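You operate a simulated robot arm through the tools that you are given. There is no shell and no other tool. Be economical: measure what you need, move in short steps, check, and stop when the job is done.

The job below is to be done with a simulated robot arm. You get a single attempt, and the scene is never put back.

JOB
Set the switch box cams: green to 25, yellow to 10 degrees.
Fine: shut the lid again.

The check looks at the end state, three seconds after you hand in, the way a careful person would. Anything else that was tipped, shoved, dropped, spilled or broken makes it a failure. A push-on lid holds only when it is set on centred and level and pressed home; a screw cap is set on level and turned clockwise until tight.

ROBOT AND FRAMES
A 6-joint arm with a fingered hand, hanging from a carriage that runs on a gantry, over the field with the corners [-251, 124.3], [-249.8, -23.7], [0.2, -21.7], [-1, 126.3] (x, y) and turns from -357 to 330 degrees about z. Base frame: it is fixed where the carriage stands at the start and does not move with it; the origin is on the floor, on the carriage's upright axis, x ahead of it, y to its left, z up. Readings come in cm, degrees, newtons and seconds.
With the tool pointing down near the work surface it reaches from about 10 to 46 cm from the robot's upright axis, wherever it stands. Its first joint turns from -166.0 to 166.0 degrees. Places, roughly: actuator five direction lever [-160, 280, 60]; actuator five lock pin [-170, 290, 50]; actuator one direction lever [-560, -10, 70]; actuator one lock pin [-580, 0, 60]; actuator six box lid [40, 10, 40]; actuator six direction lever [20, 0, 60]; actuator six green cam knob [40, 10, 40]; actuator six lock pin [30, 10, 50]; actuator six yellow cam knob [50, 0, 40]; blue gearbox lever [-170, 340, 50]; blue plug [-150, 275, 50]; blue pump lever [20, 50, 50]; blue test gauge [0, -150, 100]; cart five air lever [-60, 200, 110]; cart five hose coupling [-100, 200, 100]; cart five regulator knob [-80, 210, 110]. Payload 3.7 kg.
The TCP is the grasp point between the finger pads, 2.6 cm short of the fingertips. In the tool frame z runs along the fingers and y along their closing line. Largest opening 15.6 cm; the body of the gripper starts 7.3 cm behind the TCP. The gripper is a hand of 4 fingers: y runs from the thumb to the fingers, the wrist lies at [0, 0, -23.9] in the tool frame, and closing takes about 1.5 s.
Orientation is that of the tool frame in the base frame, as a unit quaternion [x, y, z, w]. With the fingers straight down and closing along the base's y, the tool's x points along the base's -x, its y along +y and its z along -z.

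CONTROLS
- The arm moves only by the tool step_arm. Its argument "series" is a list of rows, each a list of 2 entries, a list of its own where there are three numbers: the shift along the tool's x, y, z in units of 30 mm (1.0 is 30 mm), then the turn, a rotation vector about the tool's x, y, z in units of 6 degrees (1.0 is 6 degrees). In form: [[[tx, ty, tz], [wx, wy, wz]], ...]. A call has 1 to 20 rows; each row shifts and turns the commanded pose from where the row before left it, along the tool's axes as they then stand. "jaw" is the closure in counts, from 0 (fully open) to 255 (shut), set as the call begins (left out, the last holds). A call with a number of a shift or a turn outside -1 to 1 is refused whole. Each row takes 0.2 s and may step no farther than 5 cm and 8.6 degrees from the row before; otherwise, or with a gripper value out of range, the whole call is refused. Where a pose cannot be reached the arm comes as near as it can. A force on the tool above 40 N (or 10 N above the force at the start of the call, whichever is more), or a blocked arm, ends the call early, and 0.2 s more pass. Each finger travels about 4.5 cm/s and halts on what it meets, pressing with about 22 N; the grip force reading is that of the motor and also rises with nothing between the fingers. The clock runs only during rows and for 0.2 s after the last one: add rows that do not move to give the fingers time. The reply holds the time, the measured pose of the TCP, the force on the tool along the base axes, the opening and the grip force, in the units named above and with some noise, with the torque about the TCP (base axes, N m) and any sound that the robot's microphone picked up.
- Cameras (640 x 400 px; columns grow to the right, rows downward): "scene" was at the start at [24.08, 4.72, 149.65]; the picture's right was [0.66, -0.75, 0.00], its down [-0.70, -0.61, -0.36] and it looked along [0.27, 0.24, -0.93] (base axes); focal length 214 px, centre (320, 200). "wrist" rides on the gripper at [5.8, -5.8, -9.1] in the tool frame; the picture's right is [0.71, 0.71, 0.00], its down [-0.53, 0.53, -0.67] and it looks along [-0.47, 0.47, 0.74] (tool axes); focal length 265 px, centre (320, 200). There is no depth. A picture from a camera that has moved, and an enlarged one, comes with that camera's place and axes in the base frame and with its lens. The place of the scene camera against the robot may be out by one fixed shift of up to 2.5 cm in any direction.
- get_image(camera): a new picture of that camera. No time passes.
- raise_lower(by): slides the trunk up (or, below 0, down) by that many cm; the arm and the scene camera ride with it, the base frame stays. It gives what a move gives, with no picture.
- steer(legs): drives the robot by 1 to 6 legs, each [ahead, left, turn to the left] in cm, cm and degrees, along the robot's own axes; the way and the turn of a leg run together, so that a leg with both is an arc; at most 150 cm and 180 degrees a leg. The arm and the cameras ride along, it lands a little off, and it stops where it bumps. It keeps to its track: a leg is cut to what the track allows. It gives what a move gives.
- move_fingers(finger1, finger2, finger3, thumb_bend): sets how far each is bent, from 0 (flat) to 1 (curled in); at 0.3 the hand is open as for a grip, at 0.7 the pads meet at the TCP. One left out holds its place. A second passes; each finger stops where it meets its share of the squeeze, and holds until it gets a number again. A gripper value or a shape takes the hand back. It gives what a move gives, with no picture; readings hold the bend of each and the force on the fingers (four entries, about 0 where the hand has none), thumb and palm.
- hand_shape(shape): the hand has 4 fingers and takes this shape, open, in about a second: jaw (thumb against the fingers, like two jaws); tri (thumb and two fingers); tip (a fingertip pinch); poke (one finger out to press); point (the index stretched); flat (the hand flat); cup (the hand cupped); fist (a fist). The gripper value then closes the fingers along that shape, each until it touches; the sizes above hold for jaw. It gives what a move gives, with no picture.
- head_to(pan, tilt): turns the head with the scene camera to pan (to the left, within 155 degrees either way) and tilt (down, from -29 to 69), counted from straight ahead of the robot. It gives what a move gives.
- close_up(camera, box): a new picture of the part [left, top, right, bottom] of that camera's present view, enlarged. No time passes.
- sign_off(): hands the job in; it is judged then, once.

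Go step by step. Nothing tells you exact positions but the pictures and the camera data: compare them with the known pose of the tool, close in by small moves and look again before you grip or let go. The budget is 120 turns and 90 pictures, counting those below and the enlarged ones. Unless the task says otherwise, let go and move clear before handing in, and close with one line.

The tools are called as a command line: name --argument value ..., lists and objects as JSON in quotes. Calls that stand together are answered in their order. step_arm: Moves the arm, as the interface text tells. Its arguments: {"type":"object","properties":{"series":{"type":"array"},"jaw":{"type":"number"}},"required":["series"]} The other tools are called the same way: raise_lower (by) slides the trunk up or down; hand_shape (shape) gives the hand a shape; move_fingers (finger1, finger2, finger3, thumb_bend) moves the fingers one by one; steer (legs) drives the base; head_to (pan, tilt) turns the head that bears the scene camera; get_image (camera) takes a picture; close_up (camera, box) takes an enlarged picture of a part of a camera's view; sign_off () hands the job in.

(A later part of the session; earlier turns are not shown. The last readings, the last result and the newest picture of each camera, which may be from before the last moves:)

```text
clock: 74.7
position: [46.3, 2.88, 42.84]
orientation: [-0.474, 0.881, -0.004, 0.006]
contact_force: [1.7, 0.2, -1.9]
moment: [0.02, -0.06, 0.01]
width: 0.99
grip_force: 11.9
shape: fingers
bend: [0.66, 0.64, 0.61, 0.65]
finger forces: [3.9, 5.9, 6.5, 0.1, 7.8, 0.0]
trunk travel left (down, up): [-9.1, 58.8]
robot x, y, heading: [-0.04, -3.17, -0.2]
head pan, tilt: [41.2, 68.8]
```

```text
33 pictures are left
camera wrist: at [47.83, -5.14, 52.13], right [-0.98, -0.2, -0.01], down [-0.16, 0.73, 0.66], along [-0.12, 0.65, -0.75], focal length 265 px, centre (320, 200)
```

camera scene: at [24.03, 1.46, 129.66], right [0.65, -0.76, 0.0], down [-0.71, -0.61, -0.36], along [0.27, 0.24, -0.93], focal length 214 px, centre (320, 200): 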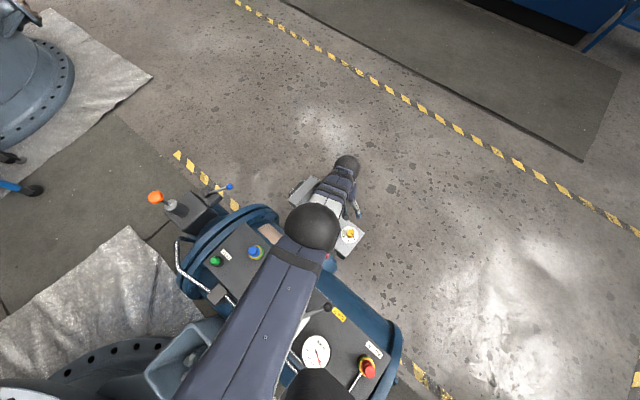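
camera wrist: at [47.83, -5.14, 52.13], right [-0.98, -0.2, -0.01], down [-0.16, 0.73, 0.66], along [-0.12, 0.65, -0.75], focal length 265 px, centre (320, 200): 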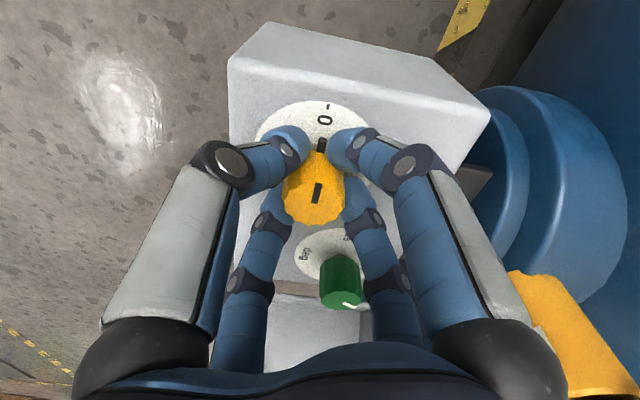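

Evenly gripped. Turning clockwise 60°.

step_arm --series '[[[0, 0, 0], [0, 0, 0.6]], [[0, 0, 0], [0, 0, 0.6]], [[0, 0, 0], [0, 0, 0.6]], [[0, 0, 0], [0, 0, 0.6]], [[0, 0, 0], [0, 0, 0.6]], [[0, 0, 0], [0, 0, 0.6]], [[0, 0, 0], [0, 0, 0.6]], [[0, 0, 0], [0, 0, 0.6]], [[0, 0, 0], [0, 0, 0.6]], [[0, 0, 0], [0, 0, 0.6]]]'

get_image --camera "wrist"

```text
clock: 76.9
position: [46.21, 3.02, 42.91]
orientation: [-0.178, 0.984, -0.001, 0.007]
contact_force: [-2.0, 3.0, 3.5]
moment: [0.1, 0.08, 0.08]
width: 0.93
grip_force: 12.7
shape: fingers
bend: [0.66, 0.63, 0.61, 0.66]
finger forces: [5.6, 8.3, 5.4, 0.0, 6.8, 0.0]
trunk travel left (down, up): [-9.1, 58.8]
robot x, y, heading: [-0.31, -2.8, -0.5]
head pan, tilt: [41.2, 68.8]
```

```text
32 pictures are left
camera wrist: at [42.67, -4.46, 52.02], right [-0.91, 0.42, -0.01], down [0.3, 0.68, 0.67], along [0.29, 0.61, -0.74], focal length 265 px, centre (320, 200)
```

wrist: 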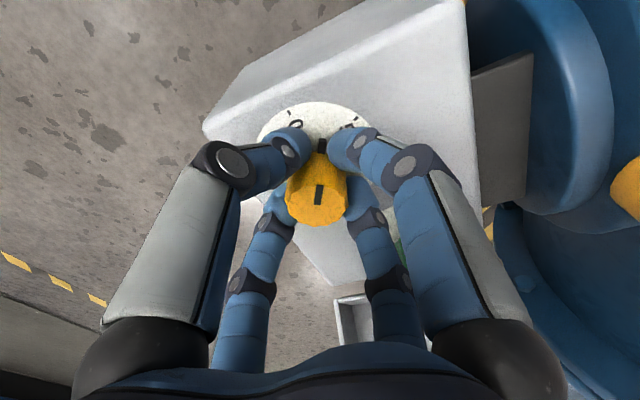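

That was 36°. I'll continue by 87° more (3° for slack).

step_arm --series '[[[0, 0, 0], [0, 0, 0.725]], [[0, 0, 0], [0, 0, 0.725]], [[0, 0, 0], [0, 0, 0.725]], [[0, 0, 0], [0, 0, 0.725]], [[0, 0, 0], [0, 0, 0.725]], [[0, 0, 0], [0, 0, 0.725]], [[0, 0, 0], [0, 0, 0.725]], [[0, 0, 0], [0, 0, 0.725]], [[0, 0, 0], [0, 0, 0.725]], [[0, 0, 0], [0, 0, 0.725]]]'

step_arm --series '[[[0, 0, 0], [0, 0, 0.725]], [[0, 0, 0], [0, 0, 0.725]], [[0, 0, 0], [0, 0, 0.725]], [[0, 0, 0], [0, 0, 0.725]], [[0, 0, 0], [0, 0, 0.725]], [[0, 0, 0], [0, 0, 0.725]], [[0, 0, 0], [0, 0, 0.725]], [[0, 0, 0], [0, 0, 0.725]], [[0, 0, 0], [0, 0, 0.725]], [[0, 0, 0], [0, 0, 0.725]], [[0, 0, 0], [0, 0, 0]]]'

get_image --camera "wrist"

```text
clock: 79.1
position: [46.18, 3.09, 42.83]
orientation: [0.2, 0.98, 0.001, 0.005]
contact_force: [-4.4, 6.4, 3.8]
moment: [0.23, 0.11, 0.05]
width: 0.98
grip_force: 13.8
shape: fingers
bend: [0.65, 0.63, 0.62, 0.66]
finger forces: [6.8, 9.2, 4.4, 0.1, 6.4, 0.1]
trunk travel left (down, up): [-9.1, 58.8]
robot x, y, heading: [0.04, -2.92, -0.4]
head pan, tilt: [41.2, 68.8]
```

```text
clock: 81.5
position: [46.27, 3.39, 42.97]
orientation: [0.548, 0.836, 0.004, 0.006]
contact_force: [-3.1, 10.4, 2.4]
moment: [0.3, 0.08, 0.06]
width: 1.01
grip_force: 13.4
shape: fingers
bend: [0.64, 0.63, 0.63, 0.66]
finger forces: [7.7, 8.2, 3.9, 0.0, 7.1, 0.0]
trunk travel left (down, up): [-9.1, 58.8]
robot x, y, heading: [-0.19, -3.0, -0.4]
head pan, tilt: [41.2, 68.8]
```

```text
31 pictures are left
camera wrist: at [38.42, 6.3, 51.97], right [0.37, 0.93, 0.01], down [0.68, -0.27, 0.68], along [0.63, -0.24, -0.74], focal length 265 px, centre (320, 200)
```

wrist: 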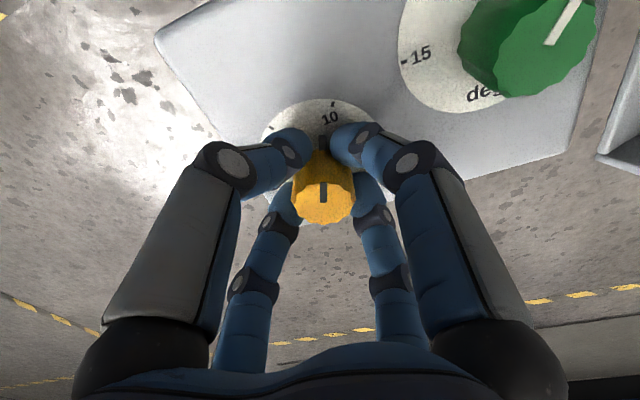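

Turned close to 10. Release, raise and check both dials.

move_fingers --finger1 0.5 --finger2 0.5 --finger3 0.5 --thumb_bend 0.5

raise_lower --by 14

close_up --camera "wrist" --box '[270, 20, 370, 120]'

get_image --camera "wrist"

```text
clock: 82.5
position: [46.44, 2.97, 42.89]
orientation: [0.548, 0.837, 0.003, 0.006]
contact_force: [0.5, -0.2, 0.4]
moment: [0.02, 0.01, -0.03]
width: 5.04
grip_force: 0.2
shape: fingers
bend: [0.5, 0.5, 0.5, 0.5]
finger forces: [0.0, 0.0, 0.1, 0.0, 0.0, 0.0]
trunk travel left (down, up): [-9.1, 58.8]
robot x, y, heading: [-0.6, -3.44, -0.5]
head pan, tilt: [41.2, 68.8]
```

```text
clock: 84.2
position: [46.33, 3.01, 56.83]
orientation: [0.548, 0.836, 0.004, 0.006]
contact_force: [-0.2, 0.0, 0.3]
moment: [0.03, -0.01, 0.03]
width: 5.03
grip_force: 0.1
shape: fingers
bend: [0.5, 0.5, 0.5, 0.5]
finger forces: [0.0, 0.1, 0.1, 0.0, 0.0, 0.1]
trunk travel left (down, up): [-23.1, 44.8]
robot x, y, heading: [-0.11, -3.23, -0.1]
head pan, tilt: [41.2, 68.8]
```

```text
4.00 times, centred on (320, 70) of wrist
camera zoom: at [38.5, 5.89, 65.96], right [0.37, 0.93, 0.0], down [0.68, -0.27, 0.68], along [0.63, -0.25, -0.73], focal length 1062 px, centre (320, 720)
```

zoom: 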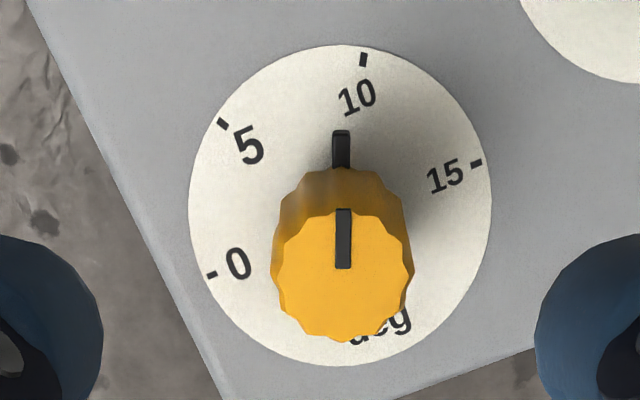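

```text
29 pictures are left
camera wrist: at [38.5, 5.89, 65.96], right [0.37, 0.93, 0.0], down [0.68, -0.27, 0.68], along [0.63, -0.25, -0.73], focal length 265 px, centre (320, 200)
```

wrist: 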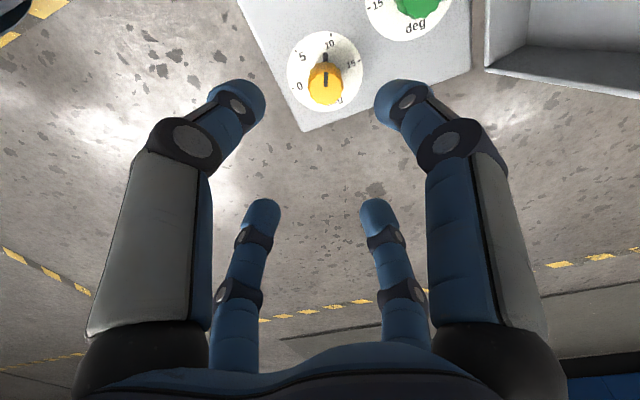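

Yellow reads about 9.2; it needs ~9.5° more clockwise. I'll back off 12°, regrip, and turn 12° clockwise.

step_arm --series '[[[0, 0, 0], [0, 0, -1]], [[0, 0, 0], [0, 0, -1]]]'

raise_lower --by -14

move_fingers --finger1 0.7 --finger2 0.7 --finger3 0.7 --thumb_bend 0.7

step_arm --series '[[[0, 0, 0], [0, 0, 0.5]], [[0, 0, 0], [0, 0, 0.5]], [[0, 0, 0], [0, 0, 0.5]], [[0, 0, 0], [0, 0, 0.5]], [[0, 0, 0], [0, 0, 0]]]'

move_fingers --finger1 0.5 --finger2 0.5 --finger3 0.5 --thumb_bend 0.5

raise_lower --by 14

close_up --camera "wrist" --box '[270, 20, 370, 120]'

```text
clock: 84.8
position: [46.28, 2.94, 56.94]
orientation: [0.457, 0.889, 0.003, 0.007]
contact_force: [1.0, -1.1, 0.0]
moment: [-0.01, 0.01, 0.03]
width: 5.07
grip_force: 0.0
shape: fingers
bend: [0.5, 0.5, 0.5, 0.5]
finger forces: [0.0, 0.1, 0.0, 0.0, 0.0, 0.0]
trunk travel left (down, up): [-23.1, 44.8]
robot x, y, heading: [-0.26, -3.05, -0.6]
head pan, tilt: [41.2, 68.8]
```

```text
clock: 86.4
position: [46.36, 2.91, 42.94]
orientation: [0.458, 0.889, 0.004, 0.007]
contact_force: [0.7, 0.4, -0.2]
moment: [-0.03, 0.04, 0.02]
width: 5.05
grip_force: 0.0
shape: fingers
bend: [0.5, 0.5, 0.5, 0.5]
finger forces: [0.1, 0.0, 0.1, 0.0, 0.1, 0.0]
trunk travel left (down, up): [-9.1, 58.8]
robot x, y, heading: [0.05, -2.87, -0.4]
head pan, tilt: [41.2, 68.8]
```

```text
clock: 87.4
position: [46.47, 2.93, 42.96]
orientation: [0.458, 0.889, 0.003, 0.006]
contact_force: [-0.3, 0.4, -0.3]
moment: [0.02, 0.0, -0.02]
width: 1.24
grip_force: 12.0
shape: fingers
bend: [0.63, 0.62, 0.65, 0.66]
finger forces: [6.2, 6.8, 4.5, 0.0, 6.1, 0.0]
trunk travel left (down, up): [-9.1, 58.8]
robot x, y, heading: [0.16, -3.13, -0.3]
head pan, tilt: [41.2, 68.8]
```

```text
clock: 88.6
position: [46.31, 2.93, 42.85]
orientation: [0.548, 0.837, 0.003, 0.006]
contact_force: [-2.0, 1.9, 1.2]
moment: [0.05, 0.01, 0.05]
width: 1.19
grip_force: 11.7
shape: fingers
bend: [0.63, 0.62, 0.65, 0.66]
finger forces: [7.1, 6.0, 4.3, 0.0, 6.6, 0.1]
trunk travel left (down, up): [-9.1, 58.8]
robot x, y, heading: [-0.05, -3.09, -0.7]
head pan, tilt: [41.2, 68.8]
```

```text
clock: 89.6
position: [46.36, 2.85, 42.84]
orientation: [0.549, 0.836, 0.003, 0.006]
contact_force: [-0.8, -0.3, 0.3]
moment: [-0.02, 0.01, -0.06]
width: 5.04
grip_force: 0.0
shape: fingers
bend: [0.5, 0.5, 0.5, 0.5]
finger forces: [0.0, 0.0, 0.0, 0.1, 0.0, 0.0]
trunk travel left (down, up): [-9.1, 58.8]
robot x, y, heading: [-0.03, -3.09, -0.5]
head pan, tilt: [41.2, 68.8]
```

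```text
clock: 91.3
position: [46.33, 2.84, 56.95]
orientation: [0.549, 0.836, 0.004, 0.006]
contact_force: [0.2, -0.3, 0.4]
moment: [-0.02, 0.01, 0.0]
width: 5.06
grip_force: 0.2
shape: fingers
bend: [0.5, 0.5, 0.5, 0.5]
finger forces: [0.0, 0.0, 0.0, 0.0, 0.0, 0.2]
trunk travel left (down, up): [-23.1, 44.8]
robot x, y, heading: [-0.37, -2.86, -0.2]
head pan, tilt: [41.2, 68.8]
```

```text
4.00 times, centred on (320, 70) of wrist
camera zoom: at [38.55, 5.86, 66.02], right [0.37, 0.93, 0.0], down [0.68, -0.27, 0.68], along [0.63, -0.25, -0.73], focal length 1062 px, centre (320, 720)
```

zoom: 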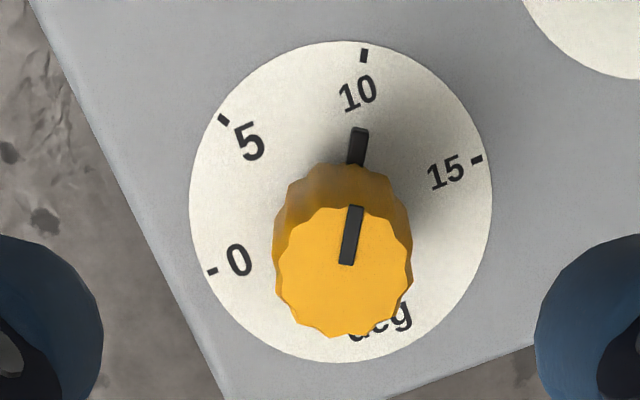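

Yellow reads 10 (pointer 9.5° vs tick 8.3°, about 0.1 degree off). Now to close the lid: I'll rise, turn the hand back to its nominal yaw and move over beside the open lid's handle.

step_arm --series '[[[0, 0, -0.4], [0, 0, 0]], [[0, 0, -0.4], [0, 0, -1]], [[0, 0, -0.4], [0, 0, -1]], [[0, 0, -0.4], [0, 0, -1]], [[0, 0, -0.4], [0, 0, -1]], [[0, 0, -0.4], [0, 0, -1]], [[0, 0, -0.4], [0, 0, -1]], [[0, 0, -0.3], [0, 0, -1]], [[0, 0, 0], [0, 0, -1]], [[0, 0, 0], [0, 0, -1]], [[0, 0, 0], [0, 0, -1]], [[0, 0, 0], [0, 0, -1]]]'

steer --legs '[[0, 11, 0]]'

get_image --camera "wrist"

```text
clock: 93.9
position: [46.3, 2.91, 66.18]
orientation: [0.004, 1.0, -0.001, 0.006]
contact_force: [0.0, 0.0, -0.3]
moment: [0.01, -0.01, -0.02]
width: 5.05
grip_force: 0.0
shape: fingers
bend: [0.5, 0.5, 0.5, 0.5]
finger forces: [0.0, 0.0, 0.0, 0.1, 0.0, 0.1]
trunk travel left (down, up): [-23.1, 44.8]
robot x, y, heading: [0.25, -3.11, -0.4]
head pan, tilt: [41.2, 68.8]
```

```text
clock: 95.1
position: [46.23, 14.14, 66.3]
orientation: [0.004, 1.0, -0.001, 0.008]
contact_force: [0.0, 1.1, 0.6]
moment: [-0.02, -0.04, -0.01]
width: 5.06
grip_force: 0.0
shape: fingers
bend: [0.5, 0.5, 0.5, 0.5]
finger forces: [0.0, 0.1, 0.0, 0.0, 0.0, 0.0]
trunk travel left (down, up): [-23.1, 44.8]
robot x, y, heading: [0.02, 8.17, -0.1]
head pan, tilt: [41.2, 68.8]
```

```text
27 pictures are left
camera wrist: at [40.23, 8.4, 75.34], right [-0.7, 0.71, -0.01], down [0.52, 0.52, 0.68], along [0.49, 0.47, -0.74], focal length 265 px, centre (320, 200)
```

wrist: 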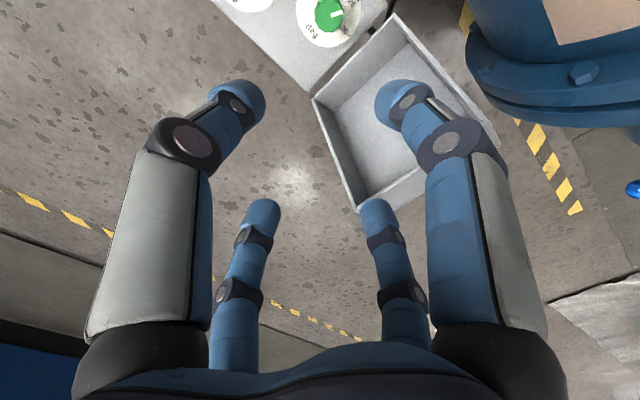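

step_arm --series '[[[0.122, 0.833, 0], [0, 0, 0]], [[0.122, 0.833, 0], [0, 0, 0]], [[0.122, 0.833, 0], [0, 0, 0]], [[0.122, 0.833, 0], [0, 0, 0]], [[0.122, 0.833, 0], [0, 0, 0]], [[0.122, 0.833, 0], [0, 0, 0]], [[0, 0, 0], [0.9, 0, 0]], [[0, 0, 0], [0.9, 0, 0]], [[0, 0, 0], [0.9, 0, 0]], [[0, 0, 0], [0, 0, 0]]]'

move_fingers --finger1 0.3 --finger2 0.3 --finger3 0.2 --thumb_bend 0.66

get_image --camera "wrist"

```text
clock: 97.3
position: [44.12, 29.15, 66.1]
orientation: [0.006, 0.99, -0.142, 0.007]
contact_force: [-0.6, 0.5, -0.1]
moment: [-0.01, -0.01, -0.02]
width: 5.07
grip_force: 0.0
shape: fingers
bend: [0.5, 0.5, 0.5, 0.5]
finger forces: [0.0, 0.1, 0.0, 0.0, 0.0, 0.1]
trunk travel left (down, up): [-23.1, 44.8]
robot x, y, heading: [0.21, 8.34, -0.7]
head pan, tilt: [41.2, 68.8]
```

```text
clock: 98.3
position: [44.06, 29.07, 66.2]
orientation: [0.006, 0.99, -0.142, 0.006]
contact_force: [-0.4, 0.4, -0.2]
moment: [-0.02, -0.03, 0.01]
width: 7.22
grip_force: 0.1
shape: fingers
bend: [0.3, 0.3, 0.2, 0.66]
finger forces: [0.0, 0.0, 0.1, 0.0, 0.1, 0.1]
trunk travel left (down, up): [-23.1, 44.8]
robot x, y, heading: [-0.32, 8.0, -0.4]
head pan, tilt: [41.2, 68.8]
```

```text
26 pictures are left
camera wrist: at [38.06, 26.15, 76.54], right [-0.7, 0.68, -0.21], down [0.52, 0.69, 0.5], along [0.49, 0.24, -0.84], focal length 265 px, centre (320, 200)
```

wrist: 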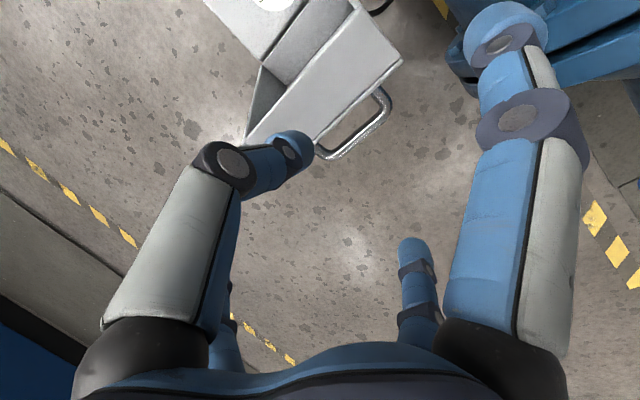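

The lid leans back at ~123°. I'll use the hand as a cage over the lid's free rim instead: hand yawed 45°, two digits inside, two outside, so the lid can be carried over and lowered gently.

move_fingers --finger1 0.4 --finger2 0.4 --finger3 0.4 --thumb_bend 0.4

step_arm --series '[[[0, 0, 0], [0, 0, -0.94]], [[0, 0, 0], [0, 0, -0.94]], [[0, 0, 0], [0, 0, -0.94]], [[0, 0, 0], [0, 0, -0.94]], [[0, 0, 0], [0, 0, -0.94]], [[0, 0, 0], [0, 0, -0.94]], [[0, 0, 0], [0, 0, -0.94]], [[0, 0, 0], [0, 0, -0.94]], [[0.035, -0.035, 0.7], [0.47, 0.47, 0]], [[0.04, -0.04, 0.7], [0, 0, 0]], [[0, 0, 0.7], [0, 0, 0]], [[0, 0, 0], [0, 0, 0]]]'

get_image --camera "wrist"

close_up --camera "scene" --box '[240, 100, 440, 280]'

```text
clock: 99.3
position: [44.09, 29.22, 66.14]
orientation: [0.006, 0.99, -0.142, 0.007]
contact_force: [0.0, 0.7, 0.0]
moment: [0.02, 0.0, 0.03]
width: 7.92
grip_force: 0.0
shape: fingers
bend: [0.4, 0.4, 0.4, 0.4]
finger forces: [0.0, 0.0, 0.0, 0.0, 0.1, 0.1]
trunk travel left (down, up): [-23.1, 44.8]
robot x, y, heading: [-0.14, 8.59, -0.1]
head pan, tilt: [41.2, 68.8]
```

```text
clock: 101.9
position: [42.25, 25.74, 61.28]
orientation: [-0.373, 0.911, -0.165, -0.06]
contact_force: [0.6, -0.2, -0.4]
moment: [-0.01, 0.0, -0.04]
width: 7.93
grip_force: 0.0
shape: fingers
bend: [0.4, 0.4, 0.4, 0.4]
finger forces: [0.0, 0.1, 0.0, 0.1, 0.1, 0.1]
out of reach, approached as far as the arm can: row 9, 10, 11
trunk travel left (down, up): [-23.1, 44.8]
robot x, y, heading: [-0.14, 8.22, -0.3]
head pan, tilt: [41.2, 68.8]
```

```text
25 pictures are left
camera wrist: at [41.98, 21.19, 72.83], right [-1.0, 0.01, -0.02], down [0.0, 0.93, 0.37], along [0.02, 0.37, -0.93], focal length 265 px, centre (320, 200)
```

wrist: 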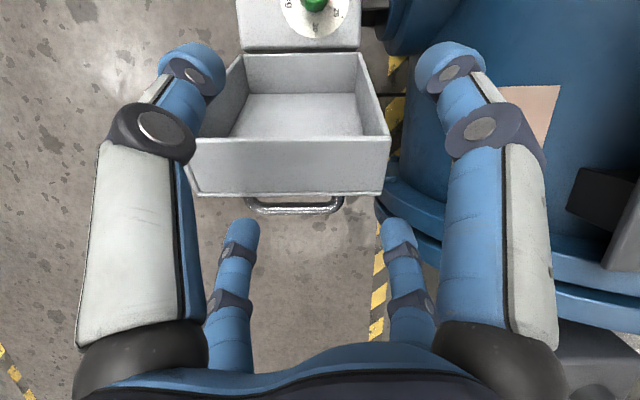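

```text
2.22 times, centred on (340, 190) of scene
camera zoom: at [24.04, 12.79, 139.55], right [0.65, -0.76, 0.0], down [-0.71, -0.61, -0.36], along [0.27, 0.24, -0.93], focal length 477 px, centre (276, 222)
```

zoom: 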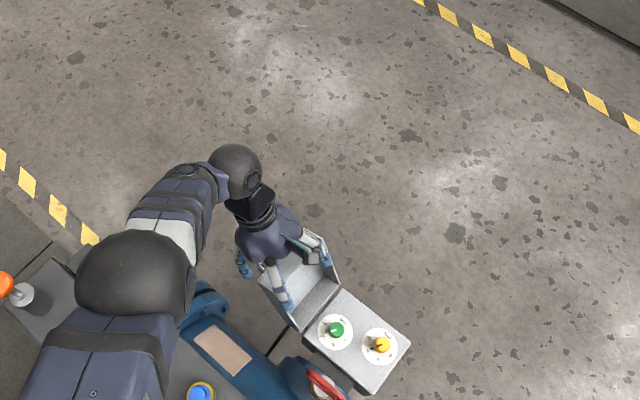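

The rim lies between the near (inside) and far (outside) digits. I'll lower the trunk a bit, correct x and look again.

raise_lower --by -3

step_arm --series '[[[-0.2, -0.2, -0.2], [0, 0, 0]], [[-0.2, -0.2, -0.2], [0, 0, 0]]]'

get_image --camera "wrist"

```text
clock: 102.7
position: [42.21, 25.67, 58.5]
orientation: [-0.373, 0.911, -0.164, -0.061]
contact_force: [0.4, -0.2, -0.4]
moment: [0.02, -0.02, 0.0]
width: 7.93
grip_force: 0.0
shape: fingers
bend: [0.4, 0.4, 0.4, 0.4]
finger forces: [0.1, 0.0, 0.0, 0.0, 0.0, 0.0]
trunk travel left (down, up): [-20.1, 47.8]
robot x, y, heading: [-0.07, 8.13, -0.5]
head pan, tilt: [41.2, 68.8]
```

```text
clock: 103.3
position: [43.26, 25.73, 59.88]
orientation: [-0.373, 0.911, -0.163, -0.059]
contact_force: [-0.3, 0.8, -0.4]
moment: [0.0, -0.03, -0.01]
width: 7.97
grip_force: 0.0
shape: fingers
bend: [0.4, 0.4, 0.4, 0.4]
finger forces: [0.1, 0.1, 0.0, 0.1, 0.0, 0.0]
out of reach, approached as far as the arm can: row 1, 2
trunk travel left (down, up): [-20.1, 47.8]
robot x, y, heading: [0.09, 8.13, -0.6]
head pan, tilt: [41.2, 68.8]
```

```text
23 pictures are left
camera wrist: at [43.07, 21.12, 71.35], right [-1.0, 0.0, -0.02], down [0.0, 0.93, 0.37], along [0.02, 0.37, -0.93], focal length 265 px, centre (320, 200)
```

wrist: 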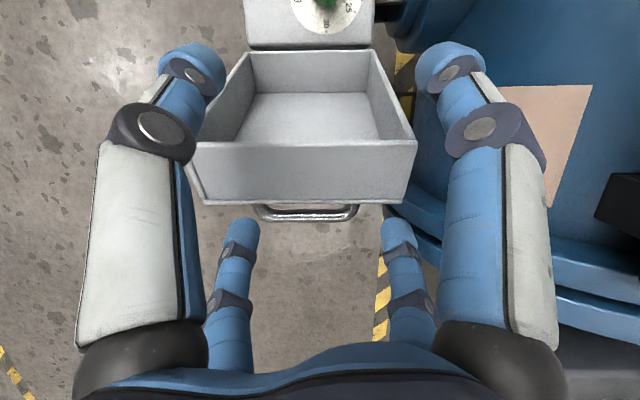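

The cage is aligned. I'll lower 3.5 cm so the digits straddle the rim, then start moving in -y with the outside digits pushing the lid up.

raise_lower --by -3.5

step_arm --series '[[[0.233, -0.233, 0.1], [0, 0, 0]], [[0.233, -0.233, 0], [0, 0, 0]], [[0.233, -0.233, 0], [0, 0, 0]], [[0.233, -0.233, 0], [0, 0, 0]], [[0, 0, 0], [0, 0, 0]]]'

get_image --camera "wrist"

```text
clock: 104.0
position: [43.68, 26.43, 56.86]
orientation: [-0.374, 0.912, -0.162, -0.054]
contact_force: [-5.4, 6.0, 34.0]
moment: [1.49, -1.41, 0.43]
width: 7.93
grip_force: 17.3
shape: fingers
bend: [0.4, 0.4, 0.4, 0.4]
finger forces: [0.0, 0.0, 34.0, 0.0, 0.0, 0.0]
trunk travel left (down, up): [-16.6, 51.3]
robot x, y, heading: [-0.05, 7.82, -0.6]
head pan, tilt: [41.2, 68.8]
```

```text
clock: 104.5
position: [43.8, 25.44, 56.86]
orientation: [-0.375, 0.912, -0.161, -0.052]
contact_force: [-4.5, 4.7, 19.3]
moment: [1.01, -0.67, 0.37]
width: 7.95
grip_force: 9.2
shape: fingers
bend: [0.4, 0.4, 0.38, 0.4]
finger forces: [0.0, 0.1, 18.6, 0.0, 0.1, 0.0]
trunk travel left (down, up): [-16.6, 51.3]
robot x, y, heading: [0.29, 7.92, -0.4]
head pan, tilt: [41.2, 68.8]
stopped in row 2: the force on the tool passed its limit at 46 N (the readings are from after the stop); the commanded pose is now the measured one
```

```text
22 pictures are left
camera wrist: at [43.38, 20.66, 68.28], right [-1.0, 0.0, -0.03], down [-0.01, 0.92, 0.38], along [0.03, 0.38, -0.92], focal length 265 px, centre (320, 200)
```

wrist: 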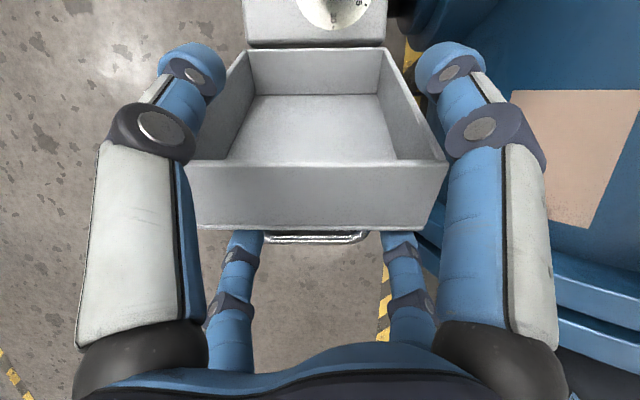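

A near digit pressed on the lid's side wall. I'll lift a little, bend the two near digits (finger 3 and thumb) further so they fit inside, and go down again.

raise_lower --by 3

move_fingers --finger3 0.54 --thumb_bend 0.54

raise_lower --by -3

get_image --camera "wrist"

```text
clock: 105.3
position: [43.51, 24.94, 59.77]
orientation: [-0.373, 0.912, -0.163, -0.056]
contact_force: [0.4, -0.2, -0.1]
moment: [0.01, 0.0, -0.04]
width: 7.94
grip_force: 0.1
shape: fingers
bend: [0.4, 0.4, 0.4, 0.4]
finger forces: [0.0, 0.0, 0.0, 0.1, 0.0, 0.0]
trunk travel left (down, up): [-19.6, 48.3]
robot x, y, heading: [-0.13, 8.0, -0.3]
head pan, tilt: [41.2, 68.8]
```

```text
clock: 106.3
position: [43.65, 25.0, 59.68]
orientation: [-0.374, 0.911, -0.163, -0.054]
contact_force: [0.2, -0.3, 0.0]
moment: [0.01, 0.0, 0.0]
width: 6.25
grip_force: 0.2
shape: fingers
bend: [0.4, 0.4, 0.54, 0.54]
finger forces: [0.0, 0.1, 0.1, 0.1, 0.0, 0.1]
trunk travel left (down, up): [-19.6, 48.3]
robot x, y, heading: [0.31, 7.99, -0.3]
head pan, tilt: [41.2, 68.8]
```

```text
clock: 107.0
position: [43.51, 24.97, 56.41]
orientation: [-0.374, 0.911, -0.163, -0.057]
contact_force: [-0.9, 3.7, 6.0]
moment: [-0.01, -0.06, 0.04]
width: 6.25
grip_force: 3.1
shape: fingers
bend: [0.4, 0.4, 0.94, 0.54]
finger forces: [0.0, 0.1, 6.7, 0.0, 0.1, 0.0]
trunk travel left (down, up): [-16.6, 51.3]
robot x, y, heading: [-0.46, 8.6, -0.5]
head pan, tilt: [41.2, 68.8]
```

```text
21 pictures are left
camera wrist: at [43.21, 20.29, 68.0], right [-1.0, 0.0, -0.02], down [0.0, 0.93, 0.38], along [0.02, 0.38, -0.93], focal length 265 px, centre (320, 200)
```

wrist: 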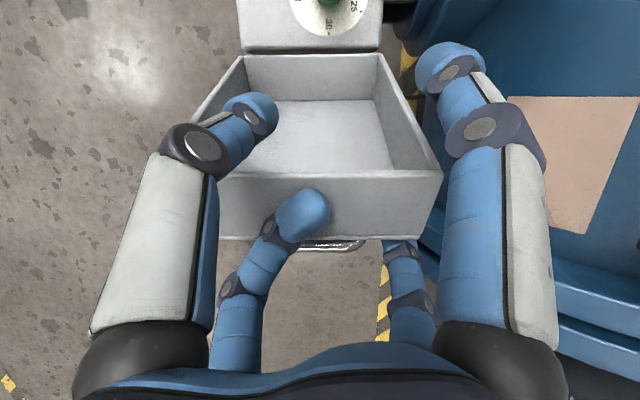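

Finger 3 turned out to be the far-left digit. I'll lift, open it again, and bend finger 1 instead.

raise_lower --by 4

move_fingers --finger1 0.54 --finger2 0.38 --finger3 0.38 --thumb_bend 0.54

raise_lower --by -4

get_image --camera "wrist"

```text
clock: 107.8
position: [43.52, 24.96, 60.59]
orientation: [-0.374, 0.912, -0.162, -0.054]
contact_force: [0.1, 0.2, -0.6]
moment: [-0.01, -0.03, -0.02]
width: 6.23
grip_force: 0.1
shape: fingers
bend: [0.4, 0.4, 0.54, 0.54]
finger forces: [0.0, 0.0, 0.1, 0.0, 0.0, 0.0]
trunk travel left (down, up): [-20.6, 47.3]
robot x, y, heading: [0.02, 8.06, -0.5]
head pan, tilt: [41.2, 68.8]
```

```text
clock: 108.8
position: [43.63, 24.93, 60.69]
orientation: [-0.374, 0.912, -0.162, -0.053]
contact_force: [-0.1, 0.0, 0.4]
moment: [0.01, -0.01, 0.03]
width: 4.0
grip_force: 0.1
shape: fingers
bend: [0.54, 0.38, 0.38, 0.54]
finger forces: [0.0, 0.1, 0.0, 0.1, 0.1, 0.1]
trunk travel left (down, up): [-20.6, 47.3]
robot x, y, heading: [-0.06, 8.27, -0.5]
head pan, tilt: [41.2, 68.8]
```

```text
clock: 109.7
position: [43.68, 25.1, 56.83]
orientation: [-0.373, 0.912, -0.163, -0.054]
contact_force: [-0.2, 0.7, 9.0]
moment: [0.37, -0.36, 0.11]
width: 4.01
grip_force: 3.4
shape: fingers
bend: [0.54, 0.38, 0.38, 0.54]
finger forces: [0.0, 0.0, 7.3, 0.0, 0.1, 0.1]
trunk travel left (down, up): [-16.6, 51.3]
robot x, y, heading: [-0.02, 8.02, -0.6]
head pan, tilt: [41.2, 68.8]
```

```text
20 pictures are left
camera wrist: at [43.34, 20.39, 68.21], right [-1.0, 0.0, -0.03], down [-0.01, 0.93, 0.38], along [0.03, 0.38, -0.92], focal length 265 px, centre (320, 200)
```

wrist: 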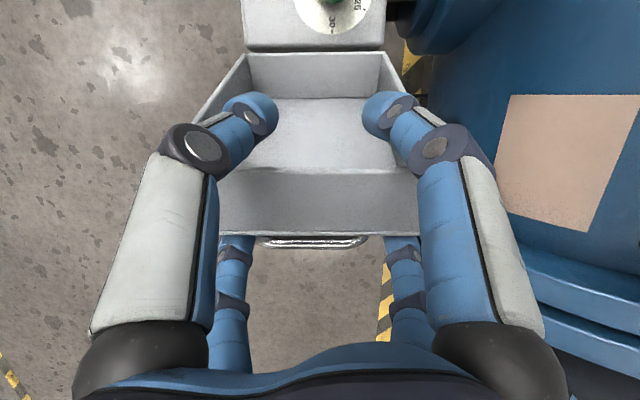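

It's the outer-left digit resting on the rim edge. I'll raise, open the outer digits wider, shift +y slightly and lower again.

raise_lower --by 3

move_fingers --finger2 0.28 --finger3 0.28

step_arm --series '[[[-0.12, 0.12, 0], [0, 0, 0]], [[0, 0, 0], [0, 0, 0]]]'

raise_lower --by -3.5

get_image --camera "wrist"

```text
clock: 110.4
position: [43.6, 24.87, 59.72]
orientation: [-0.374, 0.911, -0.162, -0.056]
contact_force: [-0.4, 0.4, -0.3]
moment: [0.0, -0.02, 0.0]
width: 4.02
grip_force: 0.0
shape: fingers
bend: [0.54, 0.38, 0.38, 0.54]
finger forces: [0.1, 0.1, 0.0, 0.1, 0.0, 0.0]
trunk travel left (down, up): [-19.6, 48.3]
robot x, y, heading: [-0.3, 8.4, -0.5]
head pan, tilt: [41.2, 68.8]
```

```text
clock: 111.4
position: [43.58, 25.07, 59.75]
orientation: [-0.374, 0.911, -0.162, -0.054]
contact_force: [0.2, -0.4, -0.5]
moment: [0.03, -0.01, 0.04]
width: 4.02
grip_force: 0.0
shape: fingers
bend: [0.54, 0.28, 0.28, 0.54]
finger forces: [0.0, 0.0, 0.1, 0.0, 0.0, 0.1]
trunk travel left (down, up): [-19.6, 48.3]
robot x, y, heading: [-0.03, 8.19, -0.0]
head pan, tilt: [41.2, 68.8]
```

```text
clock: 112.0
position: [43.6, 25.46, 59.52]
orientation: [-0.374, 0.912, -0.162, -0.054]
contact_force: [-0.8, -0.8, -0.2]
moment: [0.02, -0.05, 0.02]
width: 3.99
grip_force: 0.1
shape: fingers
bend: [0.54, 0.28, 0.28, 0.54]
finger forces: [0.0, 0.0, 0.1, 0.0, 0.1, 0.0]
trunk travel left (down, up): [-19.6, 48.3]
robot x, y, heading: [-0.07, 8.18, -0.4]
head pan, tilt: [41.2, 68.8]
```

```text
clock: 112.8
position: [43.51, 25.51, 56.14]
orientation: [-0.373, 0.912, -0.162, -0.054]
contact_force: [-0.2, 0.7, -1.0]
moment: [0.01, -0.02, 0.02]
width: 3.98
grip_force: 0.1
shape: fingers
bend: [0.54, 0.28, 0.28, 0.54]
finger forces: [0.0, 0.0, 0.0, 0.0, 0.0, 0.0]
trunk travel left (down, up): [-16.1, 51.8]
robot x, y, heading: [-0.23, 8.48, -0.4]
head pan, tilt: [41.2, 68.8]
```

```text
19 pictures are left
camera wrist: at [43.27, 20.8, 67.5], right [-1.0, 0.0, -0.02], down [-0.01, 0.93, 0.38], along [0.02, 0.38, -0.93], focal length 265 px, centre (320, 200)
```

wrist: 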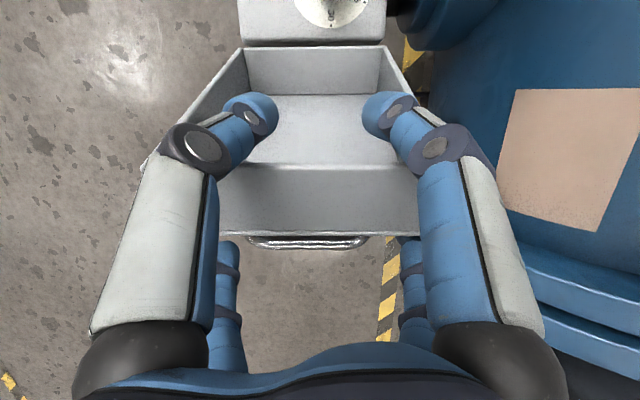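

The cage is in place with no contact. Now I'll move in -y step by step to carry the lid over.

step_arm --series '[[[0.22, -0.22, 0.118], [0, 0, 0]], [[0.22, -0.22, 0.118], [0, 0, 0]], [[0.22, -0.22, 0.09], [0, 0, 0]], [[0.22, -0.22, 0.06], [0, 0, 0]], [[0.22, -0.22, 0.04], [0, 0, 0]], [[0.22, -0.22, 0.04], [0, 0, 0]], [[0, 0, 0], [0, 0, 0]]]'

get_image --camera "wrist"

```text
clock: 114.4
position: [43.53, 19.71, 56.73]
orientation: [-0.375, 0.911, -0.163, -0.055]
contact_force: [1.1, 1.4, 0.9]
moment: [0.03, -0.01, 0.04]
width: 3.98
grip_force: 0.6
shape: fingers
bend: [0.54, 0.28, 0.27, 0.54]
finger forces: [0.0, 0.5, 1.2, 0.0, 0.1, 0.1]
trunk travel left (down, up): [-16.1, 51.8]
robot x, y, heading: [-0.18, 8.21, -0.3]
head pan, tilt: [41.2, 68.8]
```

```text
18 pictures are left
camera wrist: at [43.27, 15.09, 68.06], right [-1.0, 0.0, -0.02], down [-0.01, 0.93, 0.38], along [0.02, 0.38, -0.93], focal length 265 px, centre (320, 200)
```

wrist: 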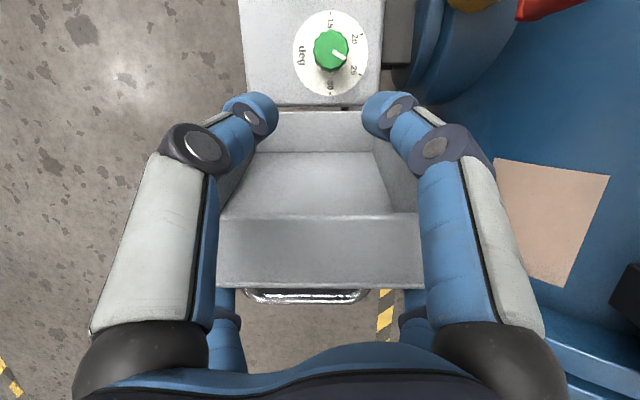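

Light contact begins. Continue in -y, rising slightly and reducing the tilt.

step_arm --series '[[[0.24, -0.24, 0.04], [-0.177, -0.177, 0]], [[0.24, -0.24, 0.03], [-0.177, -0.177, 0]], [[0.24, -0.24, 0.03], [-0.177, -0.177, 0]], [[0.24, -0.24, 0.02], [-0.177, -0.177, 0]], [[0.24, -0.24, 0.02], [-0.177, -0.177, 0]], [[0.24, -0.24, 0.01], [-0.177, -0.177, 0]], [[0, 0, 0], [0, 0, 0]]]'

get_image --camera "wrist"

```text
clock: 116.0
position: [45.93, 15.33, 55.28]
orientation: [-0.379, 0.921, -0.089, -0.025]
contact_force: [-10.5, 4.3, 19.9]
moment: [0.95, 0.37, 0.89]
width: 4.02
grip_force: 9.6
shape: fingers
bend: [0.54, 0.2, 0.26, 0.54]
finger forces: [0.0, 13.1, 6.2, 0.0, 0.0, 0.0]
out of reach, approached as far as the arm can: row 1, 2, 3, 4, 5, 6
trunk travel left (down, up): [-16.1, 51.8]
robot x, y, heading: [0.0, 8.59, -0.4]
head pan, tilt: [41.2, 68.8]
```

```text
17 pictures are left
camera wrist: at [45.67, 8.92, 65.85], right [-1.0, 0.0, -0.02], down [-0.01, 0.85, 0.52], along [0.02, 0.52, -0.85], focal length 265 px, centre (320, 200)
```

wrist: 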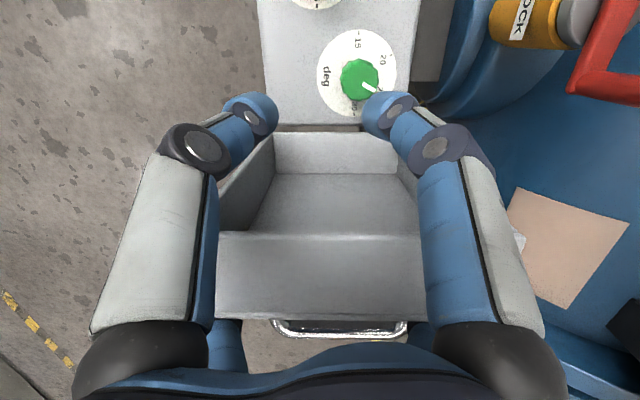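

The arm is at some joint limit; I'll use the carriage and trunk for the motion instead: raise a bit, then drive right.

raise_lower --by 2.5

steer --legs '[[0, -3, 0]]'

get_image --camera "wrist"

```text
clock: 116.7
position: [46.07, 14.88, 57.73]
orientation: [-0.379, 0.921, -0.091, -0.025]
contact_force: [-2.7, -1.3, -0.7]
moment: [-0.02, 0.04, 0.17]
width: 3.99
grip_force: 2.1
shape: fingers
bend: [0.54, 0.26, 0.28, 0.54]
finger forces: [0.1, 3.0, 0.1, 0.1, 0.0, 0.1]
trunk travel left (down, up): [-18.6, 49.3]
robot x, y, heading: [-0.21, 8.64, -0.3]
head pan, tilt: [41.2, 68.8]
```

```text
clock: 117.5
position: [46.07, 12.16, 57.88]
orientation: [-0.379, 0.92, -0.091, -0.024]
contact_force: [-1.5, 1.0, 3.9]
moment: [0.25, 0.27, 0.08]
width: 3.99
grip_force: 2.8
shape: fingers
bend: [0.54, 0.24, 0.28, 0.54]
finger forces: [0.0, 5.0, 0.1, 0.1, 0.0, 0.0]
trunk travel left (down, up): [-18.6, 49.3]
robot x, y, heading: [0.28, 5.27, -0.2]
head pan, tilt: [41.2, 68.8]
```

```text
16 pictures are left
camera wrist: at [45.79, 5.73, 68.37], right [-1.0, 0.0, -0.02], down [-0.01, 0.85, 0.52], along [0.02, 0.52, -0.85], focal length 265 px, centre (320, 200)
```

wrist: 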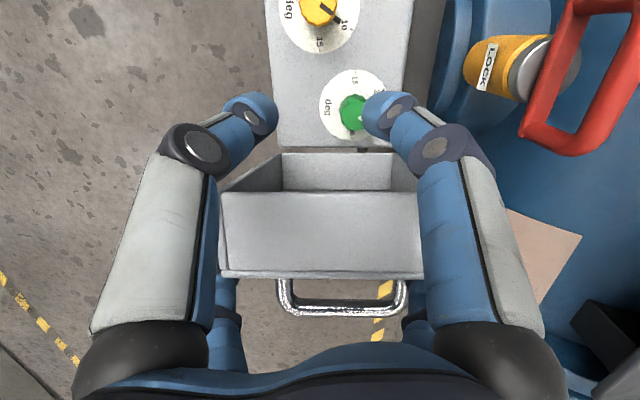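

The lid is being carried up, now close to vertical. Continue driving right.

steer --legs '[[0, -3, 0]]'

get_image --camera "wrist"

```text
clock: 118.4
position: [46.07, 9.01, 57.83]
orientation: [-0.378, 0.921, -0.091, -0.026]
contact_force: [-2.8, 0.2, 1.0]
moment: [0.16, 0.15, 0.11]
width: 4.02
grip_force: 3.2
shape: fingers
bend: [0.54, 0.25, 0.28, 0.54]
finger forces: [0.0, 6.1, 0.1, 0.0, 0.0, 0.0]
trunk travel left (down, up): [-18.6, 49.3]
robot x, y, heading: [-0.05, 2.51, -0.6]
head pan, tilt: [41.2, 68.8]
```

```text
15 pictures are left
camera wrist: at [45.73, 2.66, 68.35], right [-1.0, 0.0, -0.02], down [-0.01, 0.85, 0.52], along [0.02, 0.52, -0.85], focal length 265 px, centre (320, 200)
```

wrist: 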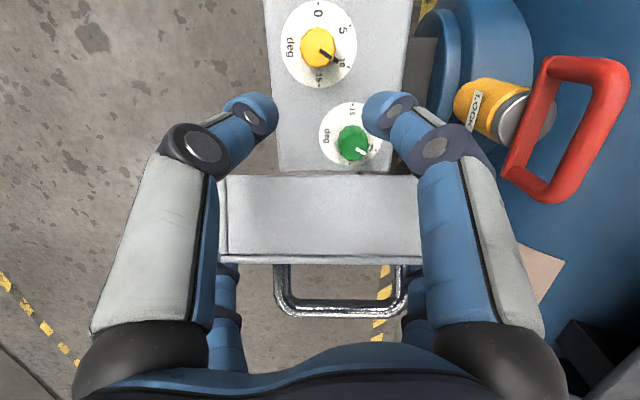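

steer --legs '[[0, -3, 0]]'

get_image --camera "wrist"

close_up --camera "wrist" --box '[270, 90, 400, 220]'

```text
clock: 119.2
position: [46.1, 5.96, 57.74]
orientation: [-0.378, 0.921, -0.091, -0.025]
contact_force: [-2.5, -0.8, 0.8]
moment: [0.05, 0.07, 0.15]
width: 3.99
grip_force: 1.0
shape: fingers
bend: [0.54, 0.27, 0.28, 0.54]
finger forces: [0.0, 1.8, 0.1, 0.0, 0.1, 0.0]
trunk travel left (down, up): [-18.6, 49.3]
robot x, y, heading: [-0.26, -0.53, -0.4]
head pan, tilt: [41.2, 68.8]
```

```text
14 pictures are left
camera wrist: at [45.73, -0.37, 68.37], right [-1.0, 0.0, -0.02], down [-0.01, 0.85, 0.52], along [0.02, 0.52, -0.85], focal length 265 px, centre (320, 200)
```

wrist: 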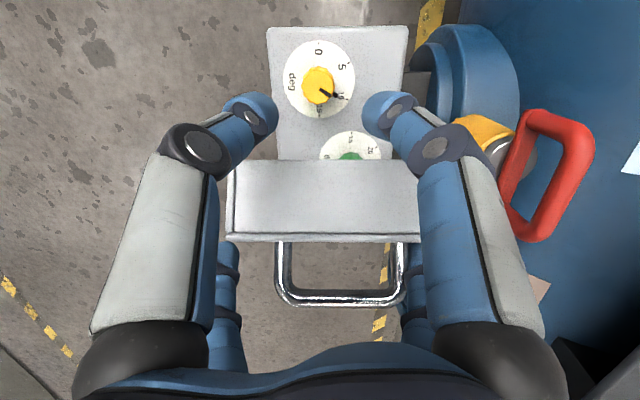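

```text
3.08 times, centred on (335, 155) of wrist
camera zoom: at [45.73, -0.37, 68.37], right [-1.0, 0.0, -0.02], down [-0.01, 0.85, 0.52], along [0.02, 0.52, -0.85], focal length 817 px, centre (274, 338)
```

zoom: 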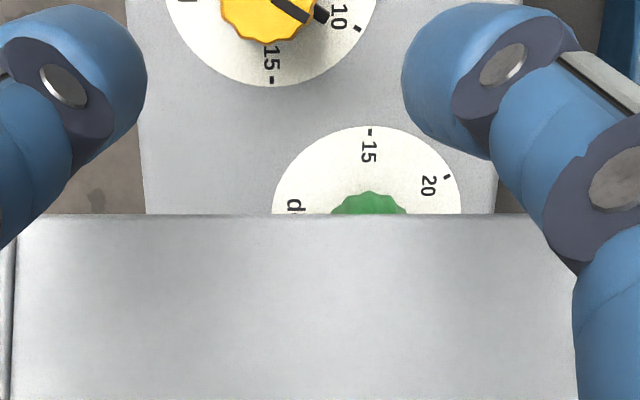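

The lid is at ~70–75° and coming down under control. Continue.

steer --legs '[[0, -3, 0]]'

get_image --camera "wrist"

```text
clock: 120.0
position: [46.02, 3.2, 57.8]
orientation: [-0.378, 0.921, -0.091, -0.025]
contact_force: [-1.9, -0.1, -0.6]
moment: [-0.01, 0.02, 0.09]
width: 4.01
grip_force: 0.2
shape: fingers
bend: [0.54, 0.27, 0.28, 0.54]
finger forces: [0.0, 1.3, 0.1, 0.1, 0.0, 0.0]
trunk travel left (down, up): [-18.6, 49.3]
robot x, y, heading: [-0.2, -3.54, -0.4]
head pan, tilt: [41.2, 68.8]
```

```text
12 pictures are left
camera wrist: at [45.71, -3.28, 68.36], right [-1.0, 0.0, -0.02], down [-0.01, 0.85, 0.52], along [0.02, 0.52, -0.85], focal length 265 px, centre (320, 200)
```

wrist: 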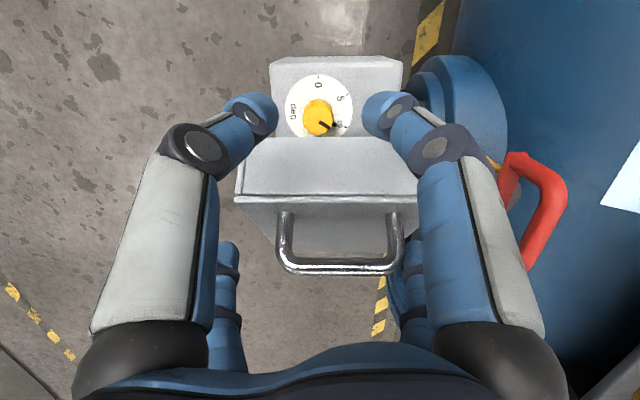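

steer --legs '[[0, -3, 0]]'

raise_lower --by -2

get_image --camera "wrist"

```text
clock: 120.9
position: [46.06, 0.04, 57.87]
orientation: [-0.377, 0.921, -0.091, -0.024]
contact_force: [-0.4, -1.2, -0.1]
moment: [0.03, 0.0, -0.03]
width: 4.02
grip_force: 0.1
shape: fingers
bend: [0.54, 0.28, 0.28, 0.54]
finger forces: [0.1, 0.0, 0.0, 0.0, 0.0, 0.1]
trunk travel left (down, up): [-18.6, 49.3]
robot x, y, heading: [-0.29, -6.97, -0.2]
head pan, tilt: [41.2, 68.8]
```

```text
clock: 121.5
position: [45.97, 0.1, 55.89]
orientation: [-0.378, 0.921, -0.089, -0.025]
contact_force: [0.3, -0.6, 0.8]
moment: [0.03, 0.01, -0.01]
width: 3.96
grip_force: 0.1
shape: fingers
bend: [0.54, 0.28, 0.28, 0.54]
finger forces: [0.0, 0.1, 0.0, 0.1, 0.1, 0.1]
trunk travel left (down, up): [-16.6, 51.3]
robot x, y, heading: [0.36, -6.71, -0.4]
head pan, tilt: [41.2, 68.8]
```

```text
11 pictures are left
camera wrist: at [45.74, -6.2, 66.38], right [-1.0, 0.0, -0.02], down [-0.01, 0.85, 0.52], along [0.02, 0.52, -0.85], focal length 265 px, centre (320, 200)
```

wrist: 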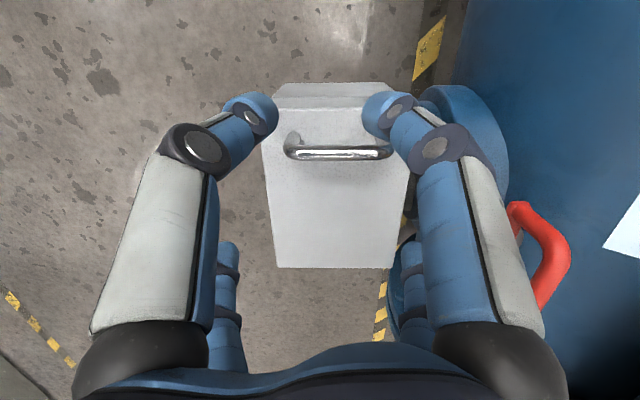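

The lid has dropped shut. I'll lift, close the fingers into a compact tip, straighten up, and get over the lid to press it home.

raise_lower --by 5

step_arm --series '[[[0, 0, 0], [-0.35, -0.35, 0.94]], [[0, 0, 0], [-0.35, -0.35, 0.94]], [[0, 0, 0], [-0.35, -0.35, 0.94]], [[0, 0, 0], [-0.35, -0.35, 0.94]], [[0, 0, 0], [0, 0, 0.94]], [[0, 0, 0], [0, 0, 0.94]], [[0, 0, 0], [0, 0, 0.94]], [[0, 0, 0], [0, 0, 0.94]]]' --jaw 255

get_image --camera "wrist"

```text
clock: 122.5
position: [46.03, 0.16, 60.84]
orientation: [-0.377, 0.921, -0.09, -0.025]
contact_force: [0.2, 0.0, -0.2]
moment: [-0.02, -0.04, 0.03]
width: 3.98
grip_force: 0.1
shape: fingers
bend: [0.54, 0.28, 0.28, 0.54]
finger forces: [0.1, 0.0, 0.1, 0.0, 0.0, 0.0]
trunk travel left (down, up): [-21.6, 46.3]
robot x, y, heading: [-0.06, -6.68, -0.4]
head pan, tilt: [41.2, 68.8]
```

```text
clock: 124.3
position: [46.08, 0.32, 60.83]
orientation: [0.002, 0.999, 0.007, 0.033]
contact_force: [0.6, 0.6, -0.2]
moment: [-0.02, 0.0, -0.03]
width: 0.0
grip_force: 0.0
shape: jaw
bend: [0.7, 0.7, 0.7, 0.7]
finger forces: [0.0, 0.0, 0.0, 0.0, 0.0, 0.0]
trunk travel left (down, up): [-21.6, 46.3]
robot x, y, heading: [-0.39, -6.94, -0.9]
head pan, tilt: [41.2, 68.8]
```

```text
10 pictures are left
camera wrist: at [39.58, -5.66, 69.6], right [-0.7, 0.71, -0.04], down [0.48, 0.51, 0.71], along [0.52, 0.48, -0.71], focal length 265 px, centre (320, 200)
```

wrist: 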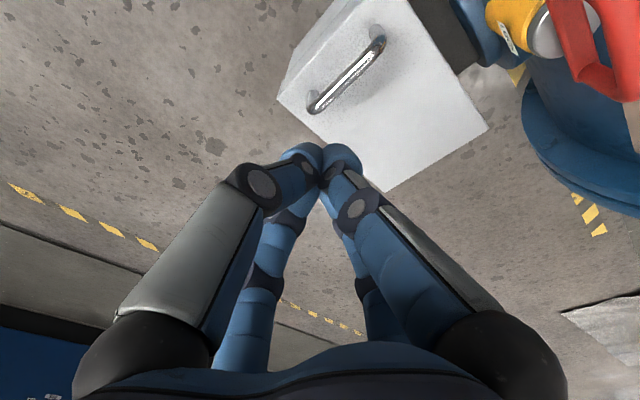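

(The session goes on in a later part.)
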